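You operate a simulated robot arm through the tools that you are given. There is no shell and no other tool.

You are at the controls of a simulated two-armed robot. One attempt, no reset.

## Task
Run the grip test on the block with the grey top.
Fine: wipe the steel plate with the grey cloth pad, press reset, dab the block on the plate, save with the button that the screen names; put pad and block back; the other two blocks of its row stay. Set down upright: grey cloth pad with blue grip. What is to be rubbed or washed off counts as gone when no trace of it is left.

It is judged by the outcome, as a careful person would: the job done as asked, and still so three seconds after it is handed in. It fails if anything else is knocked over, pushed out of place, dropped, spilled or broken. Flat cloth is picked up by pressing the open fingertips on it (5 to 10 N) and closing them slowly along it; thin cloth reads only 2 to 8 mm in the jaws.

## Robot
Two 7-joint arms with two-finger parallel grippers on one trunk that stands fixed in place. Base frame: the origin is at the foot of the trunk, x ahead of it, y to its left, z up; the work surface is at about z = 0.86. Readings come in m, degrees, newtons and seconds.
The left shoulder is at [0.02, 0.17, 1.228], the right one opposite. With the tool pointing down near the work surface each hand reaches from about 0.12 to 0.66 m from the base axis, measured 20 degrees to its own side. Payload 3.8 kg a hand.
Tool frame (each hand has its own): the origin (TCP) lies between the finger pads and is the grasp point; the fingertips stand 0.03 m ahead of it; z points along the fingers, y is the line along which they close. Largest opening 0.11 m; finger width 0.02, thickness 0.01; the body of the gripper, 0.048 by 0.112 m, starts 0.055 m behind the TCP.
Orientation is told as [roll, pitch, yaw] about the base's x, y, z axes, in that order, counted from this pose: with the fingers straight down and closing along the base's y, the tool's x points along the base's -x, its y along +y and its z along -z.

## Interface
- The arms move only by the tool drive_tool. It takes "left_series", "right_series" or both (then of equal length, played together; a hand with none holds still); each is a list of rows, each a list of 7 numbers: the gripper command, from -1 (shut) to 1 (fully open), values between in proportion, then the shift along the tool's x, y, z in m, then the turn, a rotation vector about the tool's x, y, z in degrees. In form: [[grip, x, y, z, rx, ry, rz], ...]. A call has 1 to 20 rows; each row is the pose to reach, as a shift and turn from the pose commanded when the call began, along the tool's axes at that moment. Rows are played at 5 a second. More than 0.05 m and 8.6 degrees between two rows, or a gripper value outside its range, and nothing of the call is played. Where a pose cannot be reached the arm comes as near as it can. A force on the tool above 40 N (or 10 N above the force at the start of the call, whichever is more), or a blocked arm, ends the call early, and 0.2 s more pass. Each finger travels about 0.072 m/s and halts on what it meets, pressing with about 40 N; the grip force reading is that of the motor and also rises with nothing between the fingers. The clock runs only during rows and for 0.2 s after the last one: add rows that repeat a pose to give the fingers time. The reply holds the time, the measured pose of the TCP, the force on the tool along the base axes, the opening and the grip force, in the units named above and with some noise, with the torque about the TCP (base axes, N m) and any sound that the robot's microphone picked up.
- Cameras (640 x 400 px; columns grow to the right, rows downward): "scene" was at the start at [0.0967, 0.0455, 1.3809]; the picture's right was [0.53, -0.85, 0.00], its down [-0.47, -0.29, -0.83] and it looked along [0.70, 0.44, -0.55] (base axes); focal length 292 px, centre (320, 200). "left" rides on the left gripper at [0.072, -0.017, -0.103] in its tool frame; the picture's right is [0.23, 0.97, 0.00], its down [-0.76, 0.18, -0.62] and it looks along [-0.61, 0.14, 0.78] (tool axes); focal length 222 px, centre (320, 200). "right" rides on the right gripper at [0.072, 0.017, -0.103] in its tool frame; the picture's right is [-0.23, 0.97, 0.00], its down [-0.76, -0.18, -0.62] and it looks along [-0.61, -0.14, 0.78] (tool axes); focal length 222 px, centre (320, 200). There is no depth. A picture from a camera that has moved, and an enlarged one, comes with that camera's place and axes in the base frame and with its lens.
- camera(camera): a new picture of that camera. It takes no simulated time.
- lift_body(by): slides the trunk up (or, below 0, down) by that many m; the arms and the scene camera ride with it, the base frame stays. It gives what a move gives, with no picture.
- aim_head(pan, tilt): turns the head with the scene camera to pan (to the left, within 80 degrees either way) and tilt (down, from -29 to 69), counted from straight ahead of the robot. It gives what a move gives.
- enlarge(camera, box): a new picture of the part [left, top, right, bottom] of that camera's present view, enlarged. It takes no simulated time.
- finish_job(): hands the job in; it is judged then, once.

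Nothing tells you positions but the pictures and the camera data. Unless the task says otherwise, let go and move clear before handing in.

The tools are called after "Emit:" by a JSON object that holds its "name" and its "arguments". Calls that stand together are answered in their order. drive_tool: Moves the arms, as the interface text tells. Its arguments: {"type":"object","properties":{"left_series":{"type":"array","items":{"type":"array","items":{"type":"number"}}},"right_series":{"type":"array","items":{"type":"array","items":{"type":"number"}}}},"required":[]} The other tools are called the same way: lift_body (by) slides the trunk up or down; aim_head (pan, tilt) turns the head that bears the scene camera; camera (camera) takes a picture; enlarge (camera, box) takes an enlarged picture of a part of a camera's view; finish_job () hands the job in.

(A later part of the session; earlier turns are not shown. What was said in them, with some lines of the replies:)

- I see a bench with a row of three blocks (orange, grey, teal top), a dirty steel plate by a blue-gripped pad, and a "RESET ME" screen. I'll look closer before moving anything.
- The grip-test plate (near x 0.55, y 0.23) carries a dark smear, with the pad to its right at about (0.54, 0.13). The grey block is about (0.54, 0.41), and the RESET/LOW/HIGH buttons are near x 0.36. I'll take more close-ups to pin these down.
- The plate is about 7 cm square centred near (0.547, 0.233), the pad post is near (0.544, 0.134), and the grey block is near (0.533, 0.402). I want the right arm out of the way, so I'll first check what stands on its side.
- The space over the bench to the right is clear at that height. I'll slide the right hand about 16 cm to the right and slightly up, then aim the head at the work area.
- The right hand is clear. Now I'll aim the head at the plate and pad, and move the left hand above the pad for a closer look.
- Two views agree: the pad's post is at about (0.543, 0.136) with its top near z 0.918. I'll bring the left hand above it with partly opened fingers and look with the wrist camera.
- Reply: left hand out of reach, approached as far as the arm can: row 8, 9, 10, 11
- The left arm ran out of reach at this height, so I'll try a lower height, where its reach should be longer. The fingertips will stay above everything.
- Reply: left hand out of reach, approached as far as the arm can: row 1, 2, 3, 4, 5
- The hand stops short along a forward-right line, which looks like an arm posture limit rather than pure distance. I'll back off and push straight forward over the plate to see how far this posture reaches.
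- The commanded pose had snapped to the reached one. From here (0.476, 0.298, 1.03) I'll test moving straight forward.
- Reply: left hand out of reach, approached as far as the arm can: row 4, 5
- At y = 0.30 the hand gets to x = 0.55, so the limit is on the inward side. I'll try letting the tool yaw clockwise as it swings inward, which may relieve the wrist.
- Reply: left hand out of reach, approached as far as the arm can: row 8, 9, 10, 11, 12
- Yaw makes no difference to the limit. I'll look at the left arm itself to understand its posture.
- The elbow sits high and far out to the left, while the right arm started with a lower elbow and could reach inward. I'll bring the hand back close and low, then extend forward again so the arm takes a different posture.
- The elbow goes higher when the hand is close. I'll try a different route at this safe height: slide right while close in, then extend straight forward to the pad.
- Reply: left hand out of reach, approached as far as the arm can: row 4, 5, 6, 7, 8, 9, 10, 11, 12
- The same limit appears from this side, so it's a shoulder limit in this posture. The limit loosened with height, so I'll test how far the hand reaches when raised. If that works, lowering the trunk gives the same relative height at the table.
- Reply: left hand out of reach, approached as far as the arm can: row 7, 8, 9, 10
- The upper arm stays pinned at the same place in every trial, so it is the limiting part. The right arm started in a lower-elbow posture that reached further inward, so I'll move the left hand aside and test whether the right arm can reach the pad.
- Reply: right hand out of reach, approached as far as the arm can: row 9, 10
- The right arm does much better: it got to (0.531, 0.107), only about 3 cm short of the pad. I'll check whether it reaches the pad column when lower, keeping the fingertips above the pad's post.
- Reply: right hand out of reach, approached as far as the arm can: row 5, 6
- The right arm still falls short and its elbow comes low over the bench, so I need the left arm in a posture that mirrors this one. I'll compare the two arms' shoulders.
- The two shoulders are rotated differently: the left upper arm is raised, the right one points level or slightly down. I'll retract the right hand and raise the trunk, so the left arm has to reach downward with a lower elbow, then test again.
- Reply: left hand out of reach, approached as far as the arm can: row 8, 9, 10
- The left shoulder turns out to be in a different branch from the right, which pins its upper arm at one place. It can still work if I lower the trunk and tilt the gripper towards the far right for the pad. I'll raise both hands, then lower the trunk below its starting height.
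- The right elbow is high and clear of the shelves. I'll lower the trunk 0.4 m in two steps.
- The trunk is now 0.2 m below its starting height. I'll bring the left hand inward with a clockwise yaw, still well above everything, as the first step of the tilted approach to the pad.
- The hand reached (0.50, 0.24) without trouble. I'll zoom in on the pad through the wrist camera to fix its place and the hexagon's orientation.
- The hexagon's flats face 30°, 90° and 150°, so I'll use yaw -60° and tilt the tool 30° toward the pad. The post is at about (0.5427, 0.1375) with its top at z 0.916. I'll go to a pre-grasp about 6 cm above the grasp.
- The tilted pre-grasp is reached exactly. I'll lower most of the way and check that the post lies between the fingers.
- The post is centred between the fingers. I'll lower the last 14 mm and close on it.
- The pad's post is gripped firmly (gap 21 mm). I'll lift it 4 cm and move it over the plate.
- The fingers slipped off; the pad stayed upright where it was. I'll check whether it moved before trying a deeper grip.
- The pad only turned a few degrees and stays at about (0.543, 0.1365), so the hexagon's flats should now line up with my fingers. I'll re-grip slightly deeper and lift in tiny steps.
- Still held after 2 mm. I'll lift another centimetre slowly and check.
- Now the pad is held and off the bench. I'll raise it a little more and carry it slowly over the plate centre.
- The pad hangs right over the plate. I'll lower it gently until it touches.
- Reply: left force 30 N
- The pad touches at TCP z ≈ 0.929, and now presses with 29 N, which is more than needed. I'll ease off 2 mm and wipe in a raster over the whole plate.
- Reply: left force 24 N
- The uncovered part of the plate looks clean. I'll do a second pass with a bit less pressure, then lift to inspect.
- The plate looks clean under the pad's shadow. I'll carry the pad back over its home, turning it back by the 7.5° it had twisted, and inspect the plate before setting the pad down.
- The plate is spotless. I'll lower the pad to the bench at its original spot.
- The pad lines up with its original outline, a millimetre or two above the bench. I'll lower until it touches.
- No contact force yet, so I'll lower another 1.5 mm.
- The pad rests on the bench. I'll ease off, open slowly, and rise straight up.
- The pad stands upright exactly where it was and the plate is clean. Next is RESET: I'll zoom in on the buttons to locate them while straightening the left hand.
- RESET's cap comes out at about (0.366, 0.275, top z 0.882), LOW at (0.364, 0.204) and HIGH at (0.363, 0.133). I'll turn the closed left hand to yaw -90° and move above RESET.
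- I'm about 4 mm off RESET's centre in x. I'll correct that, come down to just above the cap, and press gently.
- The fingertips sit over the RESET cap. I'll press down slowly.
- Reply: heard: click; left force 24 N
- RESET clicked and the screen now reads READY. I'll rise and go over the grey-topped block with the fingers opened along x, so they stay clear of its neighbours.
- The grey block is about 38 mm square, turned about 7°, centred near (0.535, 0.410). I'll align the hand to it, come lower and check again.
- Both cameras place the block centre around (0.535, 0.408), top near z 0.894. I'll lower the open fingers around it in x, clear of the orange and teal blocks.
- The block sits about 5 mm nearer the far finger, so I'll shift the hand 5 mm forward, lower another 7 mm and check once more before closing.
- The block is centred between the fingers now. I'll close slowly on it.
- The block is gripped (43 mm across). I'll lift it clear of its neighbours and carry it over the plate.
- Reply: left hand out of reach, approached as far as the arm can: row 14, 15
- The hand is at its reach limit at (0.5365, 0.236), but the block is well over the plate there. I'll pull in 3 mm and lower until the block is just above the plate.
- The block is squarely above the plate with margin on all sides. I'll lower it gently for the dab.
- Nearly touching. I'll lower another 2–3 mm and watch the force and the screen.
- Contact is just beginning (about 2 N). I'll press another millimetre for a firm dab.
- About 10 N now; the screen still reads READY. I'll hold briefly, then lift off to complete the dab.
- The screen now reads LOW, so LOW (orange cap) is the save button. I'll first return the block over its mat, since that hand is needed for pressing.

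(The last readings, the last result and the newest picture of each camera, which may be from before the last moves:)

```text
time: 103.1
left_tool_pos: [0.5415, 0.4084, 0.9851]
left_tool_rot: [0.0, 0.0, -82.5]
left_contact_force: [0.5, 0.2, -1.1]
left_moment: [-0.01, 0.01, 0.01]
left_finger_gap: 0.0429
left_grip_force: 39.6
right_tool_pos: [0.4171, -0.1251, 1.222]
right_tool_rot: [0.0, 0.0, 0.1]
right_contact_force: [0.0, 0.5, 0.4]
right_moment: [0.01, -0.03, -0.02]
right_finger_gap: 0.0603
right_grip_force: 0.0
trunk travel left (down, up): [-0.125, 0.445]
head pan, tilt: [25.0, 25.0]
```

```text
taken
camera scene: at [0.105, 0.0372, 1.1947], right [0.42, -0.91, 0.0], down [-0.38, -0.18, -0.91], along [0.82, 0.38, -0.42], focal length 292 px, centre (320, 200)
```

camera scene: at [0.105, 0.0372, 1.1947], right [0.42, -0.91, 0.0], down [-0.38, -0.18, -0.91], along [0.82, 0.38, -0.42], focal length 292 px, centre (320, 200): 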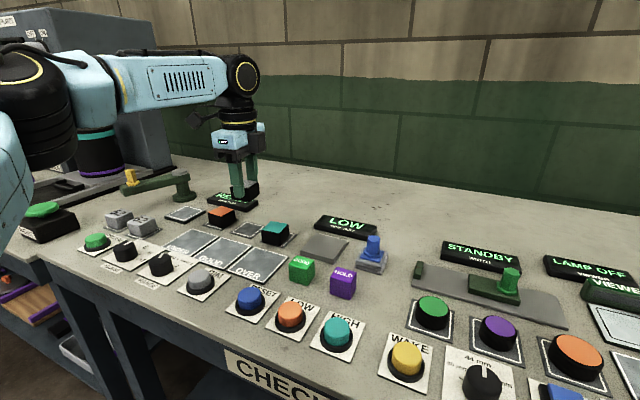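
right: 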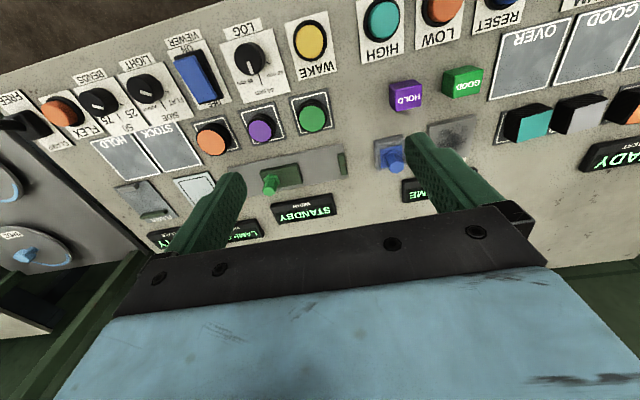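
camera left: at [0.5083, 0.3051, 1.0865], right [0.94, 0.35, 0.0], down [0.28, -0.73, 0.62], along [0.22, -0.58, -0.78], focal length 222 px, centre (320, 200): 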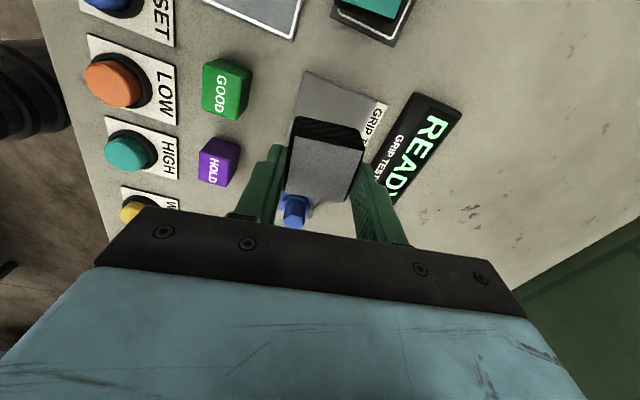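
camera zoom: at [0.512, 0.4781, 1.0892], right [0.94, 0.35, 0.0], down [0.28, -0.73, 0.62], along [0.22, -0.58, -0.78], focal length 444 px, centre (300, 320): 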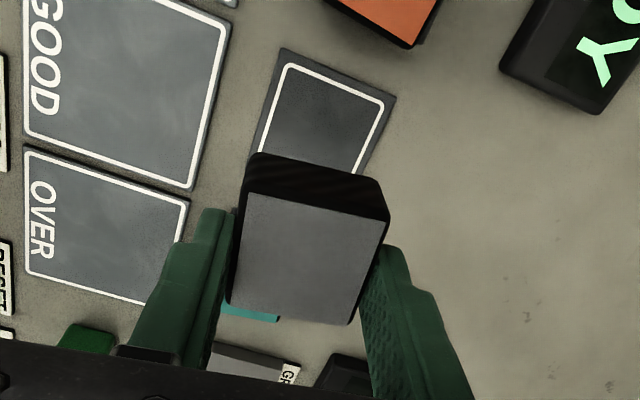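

The screen still says LOW and the block is above its mat. I'll lower it most of the way and check its alignment.

Emit:
{"name": "drive_tool", "arguments": {"left_series": [[-1, -0.0003, -0.0016, 0.02, 0, 0, 0], [-1, -0.0003, -0.0016, 0.04, 0, 0, 0], [-1, -0.0003, -0.0016, 0.06, 0, 0, 0], [-1, -0.0003, -0.0016, 0.072, 0, 0, 0], [-1, -0.0003, -0.0016, 0.076, 0, 0, 0], [-1, -0.0003, -0.0016, 0.076, 0, 0, 0]]}}

Emit:
{"name": "enlarge", "arguments": {"camera": "left", "box": [220, 40, 440, 240]}}

Emit:
{"name": "enlarge", "arguments": {"camera": "scene", "box": [190, 195, 310, 275]}}

```text
time: 104.5
left_tool_pos: [0.5391, 0.4073, 0.9104]
left_tool_rot: [0.0, 0.0, -82.5]
left_contact_force: [0.1, 0.1, -0.2]
left_moment: [0.02, 0.0, -0.04]
left_finger_gap: 0.0431
left_grip_force: 40.4
right_tool_pos: [0.4165, -0.1258, 1.2216]
right_tool_rot: [0.1, 0.0, 0.0]
right_contact_force: [-0.2, -0.9, -0.7]
right_moment: [0.02, -0.02, 0.0]
right_finger_gap: 0.0605
right_grip_force: 0.1
trunk travel left (down, up): [-0.125, 0.445]
head pan, tilt: [25.0, 25.0]
```

```text
2.00 times, centred on (330, 140) of left
camera zoom: at [0.5104, 0.477, 1.0135], right [0.94, 0.35, 0.0], down [0.28, -0.73, 0.62], along [0.22, -0.58, -0.78], focal length 444 px, centre (300, 320)
```

zoom: 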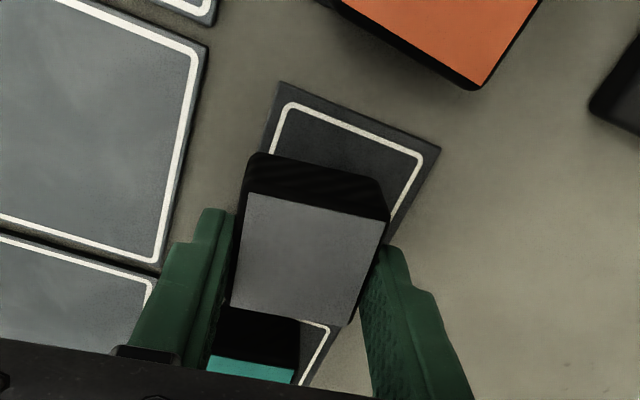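

```text
5.00 times, centred on (250, 235) of scene
camera zoom: at [0.105, 0.0373, 1.1946], right [0.42, -0.91, 0.0], down [-0.38, -0.18, -0.91], along [0.82, 0.38, -0.42], focal length 1459 px, centre (670, 25)
```

zoom: 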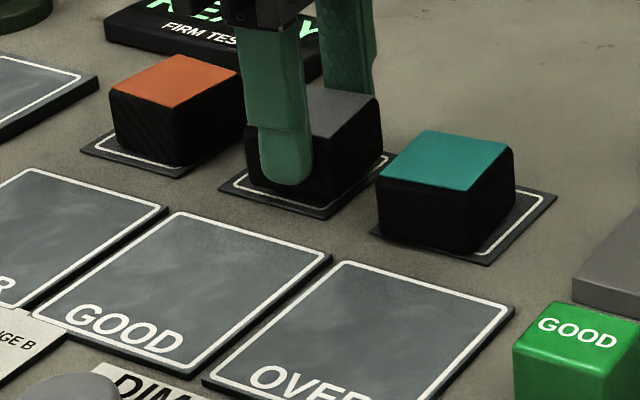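

The alignment matches the original. I'll lower the remaining 6–7 mm until it rests on the mat.

Emit:
{"name": "drive_tool", "arguments": {"left_series": [[-1, 0, 0, 0.002, 0, 0, 0], [-1, 0, 0, 0.004, 0, 0, 0], [-1, 0, 0, 0.0055, 0, 0, 0], [-1, 0, 0, 0.0055, 0, 0, 0]]}}

Emit:
{"name": "drive_tool", "arguments": {"left_series": [[-1, 0, 0, 0.0005, 0, 0, 0], [-1, 0, 0, 0.001, 0, 0, 0], [-1, 0, 0, 0.001, 0, 0, 0]]}}

```text
time: 105.5
left_tool_pos: [0.5376, 0.407, 0.9028]
left_tool_rot: [0.1, 0.0, -82.5]
left_contact_force: [0.1, -0.2, -1.3]
left_moment: [-0.01, 0.02, -0.01]
left_finger_gap: 0.043
left_grip_force: 40.0
right_tool_pos: [0.4164, -0.1256, 1.2226]
right_tool_rot: [0.0, 0.0, 0.0]
right_contact_force: [-0.2, -0.6, 0.7]
right_moment: [-0.02, -0.03, -0.04]
right_finger_gap: 0.0604
right_grip_force: 0.1
trunk travel left (down, up): [-0.125, 0.445]
head pan, tilt: [25.0, 25.0]
```

```text
time: 106.3
left_tool_pos: [0.5383, 0.4074, 0.9032]
left_tool_rot: [0.1, -0.1, -82.5]
left_contact_force: [0.6, 2.1, 4.5]
left_moment: [0.11, 0.04, -0.03]
left_finger_gap: 0.0428
left_grip_force: 39.9
right_tool_pos: [0.4163, -0.1264, 1.2217]
right_tool_rot: [0.0, 0.0, -0.1]
right_contact_force: [0.4, -0.5, -0.5]
right_moment: [0.03, 0.0, -0.02]
right_finger_gap: 0.0607
right_grip_force: 0.0
trunk travel left (down, up): [-0.125, 0.445]
head pan, tilt: [25.0, 25.0]
```

The block rests on the mat (4.5 N). I'll compare with the original picture before letting go.

Emit:
{"name": "enlarge", "arguments": {"camera": "scene", "box": [190, 195, 310, 275]}}

Emit:
{"name": "enlarge", "arguments": {"camera": "left", "box": [220, 40, 440, 240]}}

```text
5.00 times, centred on (250, 235) of scene
camera zoom: at [0.1048, 0.0373, 1.1947], right [0.42, -0.91, 0.0], down [-0.38, -0.18, -0.91], along [0.82, 0.38, -0.42], focal length 1459 px, centre (670, 25)
```

zoom: 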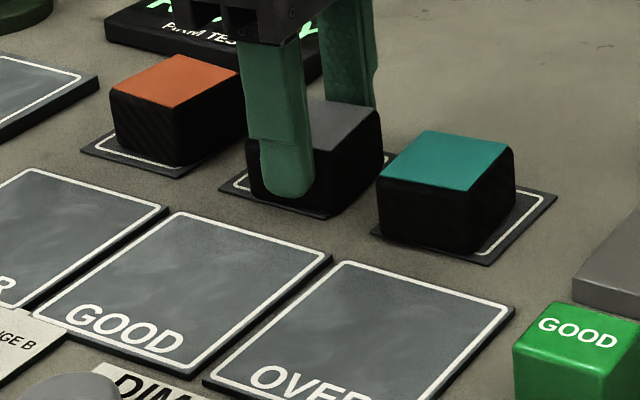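

```text
2.00 times, centred on (330, 140) of left
camera zoom: at [0.5099, 0.477, 1.0075], right [0.94, 0.35, 0.0], down [0.28, -0.73, 0.62], along [0.22, -0.58, -0.78], focal length 444 px, centre (300, 320)
```

zoom: 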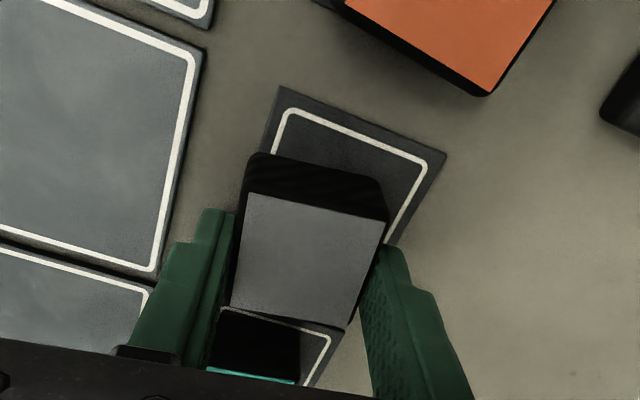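

It matches the original position. I'll open slowly and rise straight up.

Emit:
{"name": "drive_tool", "arguments": {"left_series": [[-0.9, 0, 0, -0.0005, 0, 0, 0], [-0.2, 0, 0, -0.0005, 0, 0, 0], [0.0, 0, 0, -0.0005, 0, 0, 0], [0.2, 0, 0, -0.0005, 0, 0, 0], [0.2, 0, 0, -0.0005, 0, 0, 0], [0.2, 0, 0, -0.01, 0, 0, 0], [0.2, 0, 0, -0.03, 0, 0, 0], [0.2, 0, 0, -0.06, 0, 0, 0], [0.2, 0, 0, -0.09, 0, 0, 0]]}}

Emit:
{"name": "enlarge", "arguments": {"camera": "scene", "box": [190, 195, 310, 275]}}

Emit:
{"name": "enlarge", "arguments": {"camera": "scene", "box": [290, 200, 400, 280]}}

```text
time: 108.3
left_tool_pos: [0.5387, 0.4079, 0.9943]
left_tool_rot: [0.1, -0.1, -82.5]
left_contact_force: [-1.2, -0.1, 0.4]
left_moment: [0.0, 0.01, 0.01]
left_finger_gap: 0.0663
left_grip_force: 0.2
right_tool_pos: [0.416, -0.1261, 1.2214]
right_tool_rot: [0.1, -0.1, 0.0]
right_contact_force: [-1.0, 0.4, 0.0]
right_moment: [0.0, -0.01, 0.04]
right_finger_gap: 0.0605
right_grip_force: 0.0
trunk travel left (down, up): [-0.125, 0.445]
head pan, tilt: [25.0, 25.0]
```

```text
5.00 times, centred on (250, 235) of scene
camera zoom: at [0.1048, 0.037, 1.1947], right [0.42, -0.91, 0.0], down [-0.38, -0.18, -0.91], along [0.82, 0.38, -0.42], focal length 1459 px, centre (670, 25)
```

zoom: 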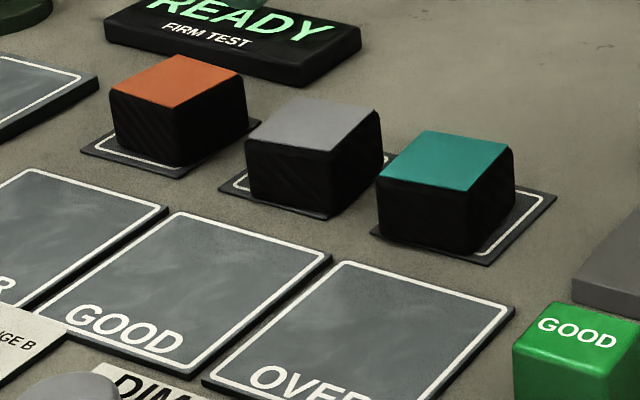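

```text
5.00 times, centred on (345, 240) of scene
camera zoom: at [0.1048, 0.037, 1.1947], right [0.42, -0.91, 0.0], down [-0.38, -0.18, -0.91], along [0.82, 0.38, -0.42], focal length 1459 px, centre (195, 0)
```

zoom: 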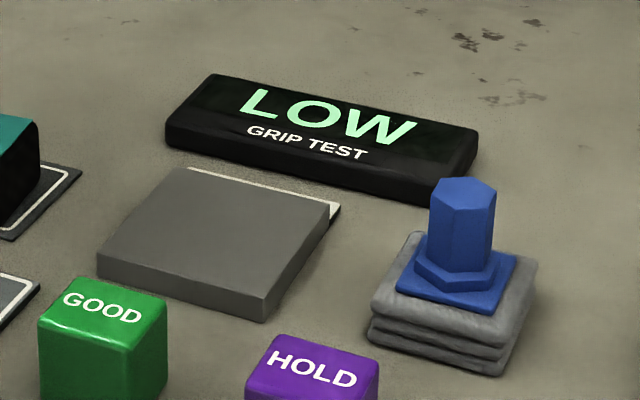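

The grey block is back in its row and the other two are untouched. Now I'll close the fingers and move above the orange LOW button.

Emit:
{"name": "drive_tool", "arguments": {"left_series": [[-0.2, -0.0197, -0.0222, 0.0, 0, 0, 0], [-0.6, -0.0394, -0.0443, 0.0, 0, 0, 0], [-1, -0.0591, -0.0665, 0.0, 0, 0, 0], [-1, -0.0788, -0.0887, 0.0, 0, 0, 0], [-1, -0.0986, -0.1108, 0.002, 0, 0, 0], [-1, -0.1183, -0.133, 0.004, 0, 0, 0], [-1, -0.138, -0.1552, 0.008, 0, 0, 0], [-1, -0.1577, -0.1773, 0.012, 0, 0, 0], [-1, -0.1774, -0.1995, 0.014, 0, 0, 0], [-1, -0.1774, -0.1995, 0.014, 0, 0, 0]]}}

Emit:
{"name": "camera", "arguments": {"camera": "left"}}

Emit:
{"name": "camera", "arguments": {"camera": "scene"}}

```text
time: 110.5
left_tool_pos: [0.3646, 0.206, 0.9798]
left_tool_rot: [0.2, 0.0, -82.5]
left_contact_force: [-0.5, 0.6, -0.5]
left_moment: [0.0, 0.0, 0.0]
left_finger_gap: 0.0001
left_grip_force: 37.6
right_tool_pos: [0.417, -0.1257, 1.2206]
right_tool_rot: [0.0, 0.0, 0.0]
right_contact_force: [1.5, 0.0, -0.6]
right_moment: [-0.01, -0.02, 0.03]
right_finger_gap: 0.0602
right_grip_force: 0.1
trunk travel left (down, up): [-0.125, 0.445]
head pan, tilt: [25.0, 25.0]
```

```text
taken
camera left: at [0.3357, 0.2756, 1.0831], right [0.94, 0.35, 0.0], down [0.28, -0.73, 0.62], along [0.22, -0.58, -0.78], focal length 222 px, centre (320, 200)
```

left: 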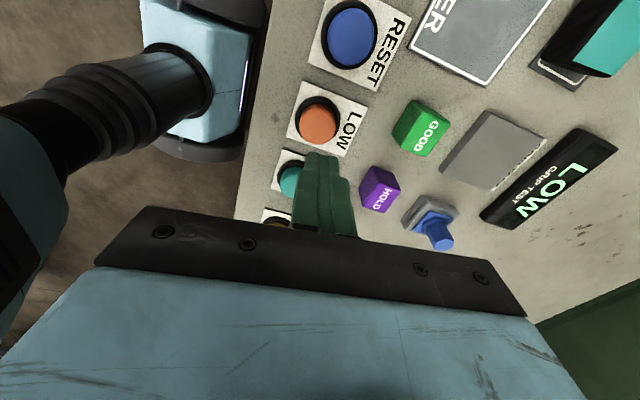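

```text
taken
camera scene: at [0.105, 0.0373, 1.1946], right [0.42, -0.91, 0.0], down [-0.38, -0.18, -0.91], along [0.82, 0.38, -0.42], focal length 292 px, centre (320, 200)
```

scene: 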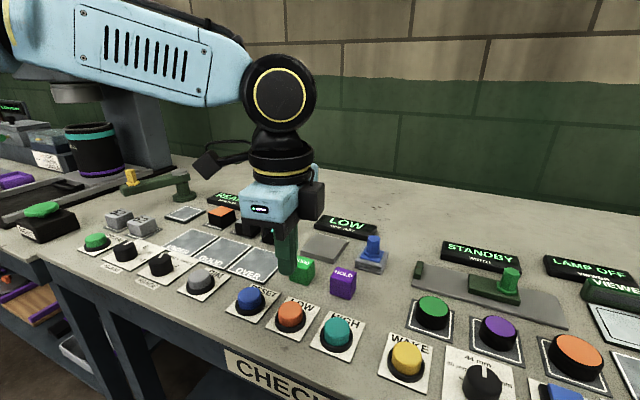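

The hand is above LOW. I'll come down to just over the cap and check alignment.

Emit:
{"name": "drive_tool", "arguments": {"left_series": [[-1, 0.001, 0, 0.02, 0, 0, 0], [-1, 0.001, 0, 0.04, 0, 0, 0], [-1, 0.001, 0, 0.055, 0, 0, 0], [-1, 0.001, 0, 0.063, 0, 0, 0], [-1, 0.001, 0, 0.063, 0, 0, 0]]}}

Emit:
{"name": "enlarge", "arguments": {"camera": "scene", "box": [230, 260, 370, 350]}}

Emit:
{"name": "enlarge", "arguments": {"camera": "left", "box": [240, 60, 400, 240]}}

```text
time: 111.7
left_tool_pos: [0.3633, 0.2061, 0.9153]
left_tool_rot: [0.0, 0.1, -82.5]
left_contact_force: [-0.5, 0.2, 1.7]
left_moment: [-0.01, 0.03, -0.02]
left_finger_gap: 0.0001
left_grip_force: 38.0
right_tool_pos: [0.4185, -0.1257, 1.2228]
right_tool_rot: [0.0, 0.0, 0.0]
right_contact_force: [0.0, 1.3, -1.0]
right_moment: [-0.05, -0.01, 0.0]
right_finger_gap: 0.0605
right_grip_force: 0.2
trunk travel left (down, up): [-0.125, 0.445]
head pan, tilt: [25.0, 25.0]
```

```text
4.44 times, centred on (300, 305) of scene
camera zoom: at [0.105, 0.0372, 1.1947], right [0.42, -0.91, 0.0], down [-0.38, -0.18, -0.91], along [0.82, 0.38, -0.42], focal length 1297 px, centre (409, -267)
```

zoom: 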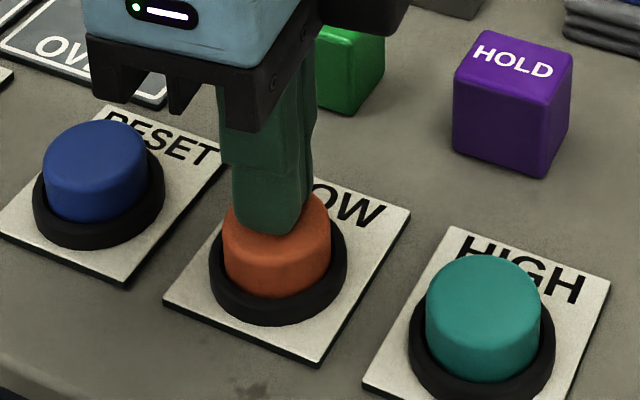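

```text
2.22 times, centred on (320, 150) of left
camera zoom: at [0.3359, 0.2765, 1.0194], right [0.94, 0.35, 0.0], down [0.28, -0.73, 0.62], along [0.22, -0.58, -0.78], focal length 494 px, centre (320, 311)
```

zoom: 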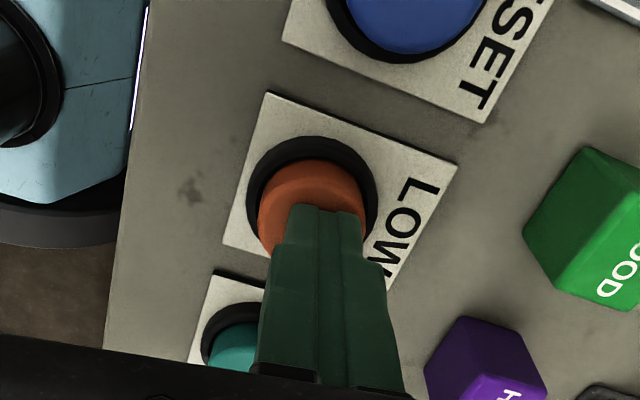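

The fingertips rest on the orange LOW cap. I'll press it.

Emit:
{"name": "drive_tool", "arguments": {"left_series": [[-1, 0.001, 0, 0.002, 0, 0, 0], [-1, 0.001, 0, 0.004, 0, 0, 0], [-1, 0.001, 0, 0.006, 0, 0, 0], [-1, 0.001, 0, 0.008, 0, 0, 0], [-1, 0.001, 0, 0.008, 0, 0, 0]]}}

Emit:
{"name": "enlarge", "arguments": {"camera": "scene", "box": [290, 200, 400, 280]}}

```text
time: 112.9
left_tool_pos: [0.3631, 0.208, 0.9083]
left_tool_rot: [0.1, 0.0, -82.5]
left_contact_force: [1.7, 4.9, 21.6]
left_moment: [0.14, -0.04, -0.03]
left_finger_gap: 0.0
left_grip_force: 37.7
right_tool_pos: [0.4167, -0.1256, 1.2227]
right_tool_rot: [0.0, -0.1, 0.1]
right_contact_force: [-0.1, 0.3, 0.6]
right_moment: [-0.01, -0.02, -0.02]
right_finger_gap: 0.0607
right_grip_force: 0.1
trunk travel left (down, up): [-0.125, 0.445]
head pan, tilt: [25.0, 25.0]
heard: click
```

```text
5.00 times, centred on (345, 240) of scene
camera zoom: at [0.1041, 0.0371, 1.1949], right [0.42, -0.91, 0.0], down [-0.38, -0.18, -0.91], along [0.82, 0.38, -0.42], focal length 1459 px, centre (195, 0)
```

zoom: 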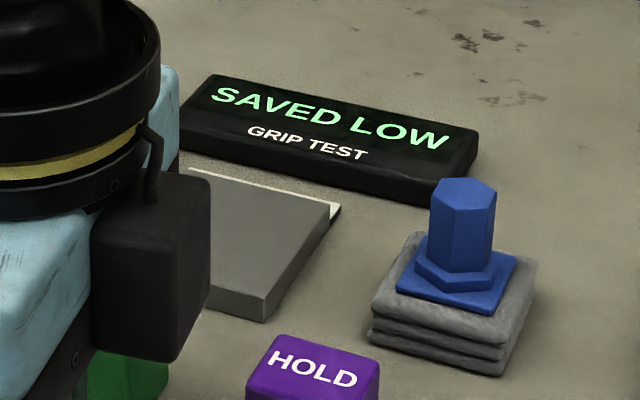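

The screen reads SAVED LOW. I'll rise off the button, move the hand clear, and check the whole bench.

Emit:
{"name": "drive_tool", "arguments": {"left_series": [[-1, 0, 0, -0.01, 0, 0, 0], [-1, 0, 0, -0.04, 0, 0, 0], [-1, 0, 0, -0.08, 0, 0, 0], [-1, 0, 0, -0.12, 0, 0, 0], [-1, 0.03, 0, -0.15, 0, 0, 0], [-1, 0.07, 0, -0.17, 0, 0, 0], [-1, 0.11, 0, -0.18, 0, 0, 0], [-1, 0.15, 0, -0.19, 0, 0, 0], [-1, 0.19, 0, -0.2, 0, 0, 0], [-1, 0.19, 0, -0.2, 0, 0, 0]]}}

Emit:
{"name": "camera", "arguments": {"camera": "scene"}}

Emit:
{"name": "enlarge", "arguments": {"camera": "scene", "box": [160, 190, 420, 350]}}

Emit:
{"name": "enlarge", "arguments": {"camera": "scene", "box": [290, 200, 400, 280]}}

```text
time: 115.1
left_tool_pos: [0.3382, 0.3966, 1.1076]
left_tool_rot: [0.0, 0.0, -82.5]
left_contact_force: [-0.1, 0.4, -0.9]
left_moment: [-0.01, 0.01, 0.01]
left_finger_gap: 0.0002
left_grip_force: 37.5
right_tool_pos: [0.4167, -0.1253, 1.2214]
right_tool_rot: [-0.1, 0.0, 0.0]
right_contact_force: [0.3, -0.2, -0.2]
right_moment: [0.02, 0.0, 0.01]
right_finger_gap: 0.0604
right_grip_force: 0.1
trunk travel left (down, up): [-0.125, 0.445]
head pan, tilt: [25.0, 25.0]
```

```text
taken
camera scene: at [0.105, 0.0371, 1.1947], right [0.42, -0.91, 0.0], down [-0.38, -0.18, -0.91], along [0.82, 0.38, -0.42], focal length 292 px, centre (320, 200)
```

scene: 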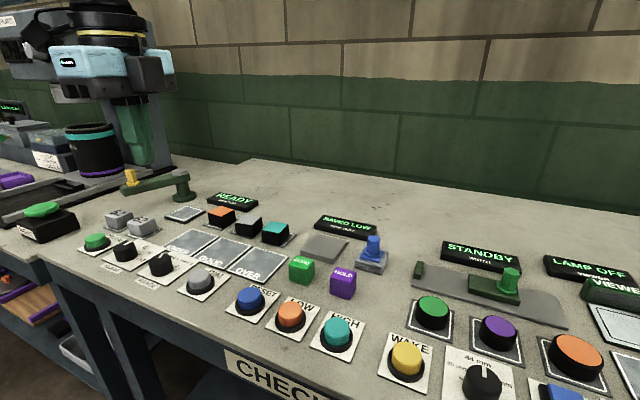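

```text
2.46 times, centred on (290, 270) of scene
camera zoom: at [0.105, 0.0371, 1.1947], right [0.42, -0.91, 0.0], down [-0.38, -0.18, -0.91], along [0.82, 0.38, -0.42], focal length 718 px, centre (394, 28)
```

zoom: 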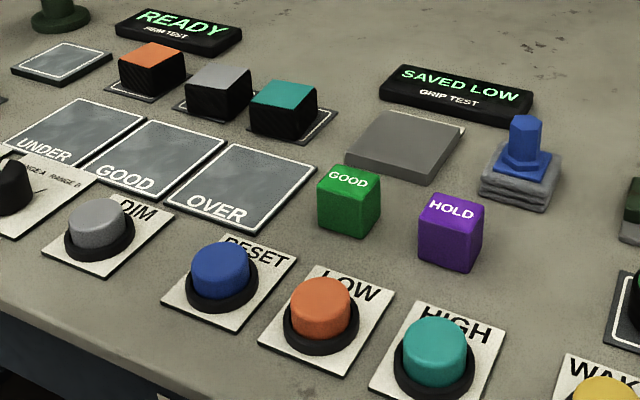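

```text
5.00 times, centred on (345, 240) of scene
camera zoom: at [0.105, 0.0371, 1.1947], right [0.42, -0.91, 0.0], down [-0.38, -0.18, -0.91], along [0.82, 0.38, -0.42], focal length 1459 px, centre (195, 0)
```

zoom: 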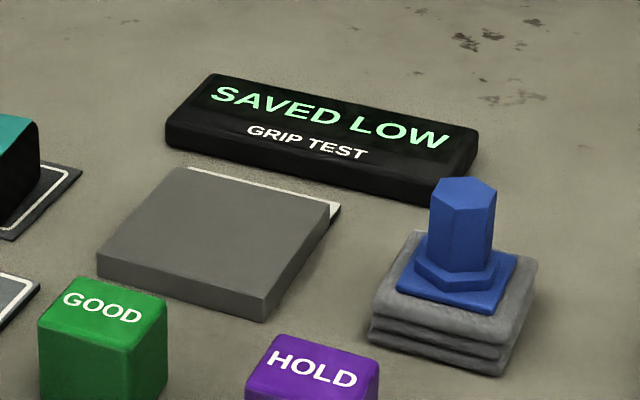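

Everything is done. The plate is clean, the screen shows SAVED LOW, the pad stands upright in its place, the grey block is back in its row with its neighbours untouched, and both hands are clear. I'm handing the job in.

Emit:
{"name": "finish_job", "arguments": {}}

```text
The job is handed in.
```

The grip test on the grey-topped block is done, and the result is saved as **LOW**; the screen now reads "SAVED LOW".

- **Plate:** I wiped it twice over its whole surface with the grey cloth pad. No trace of the smear shows in the close-up pictures.
- **Reset:** the blue RESET button clicked, and the screen changed from "RESET ME" to "READY".
- **Dab and save:** I pressed the block on the plate at 10–16 N. The screen then named LOW, and I saved with the orange LOW button.
- **Put back:** the pad stands upright in its original spot, and the block is back on its mat where it was. The orange and teal blocks were not touched.

My first attempt to lift the pad slipped. The pad stayed upright but twisted about 7°, and I turned it back when I set it down. The trunk is still 0.2 m below its starting height; I lowered it because the left arm could not reach the pad or the plate otherwise.
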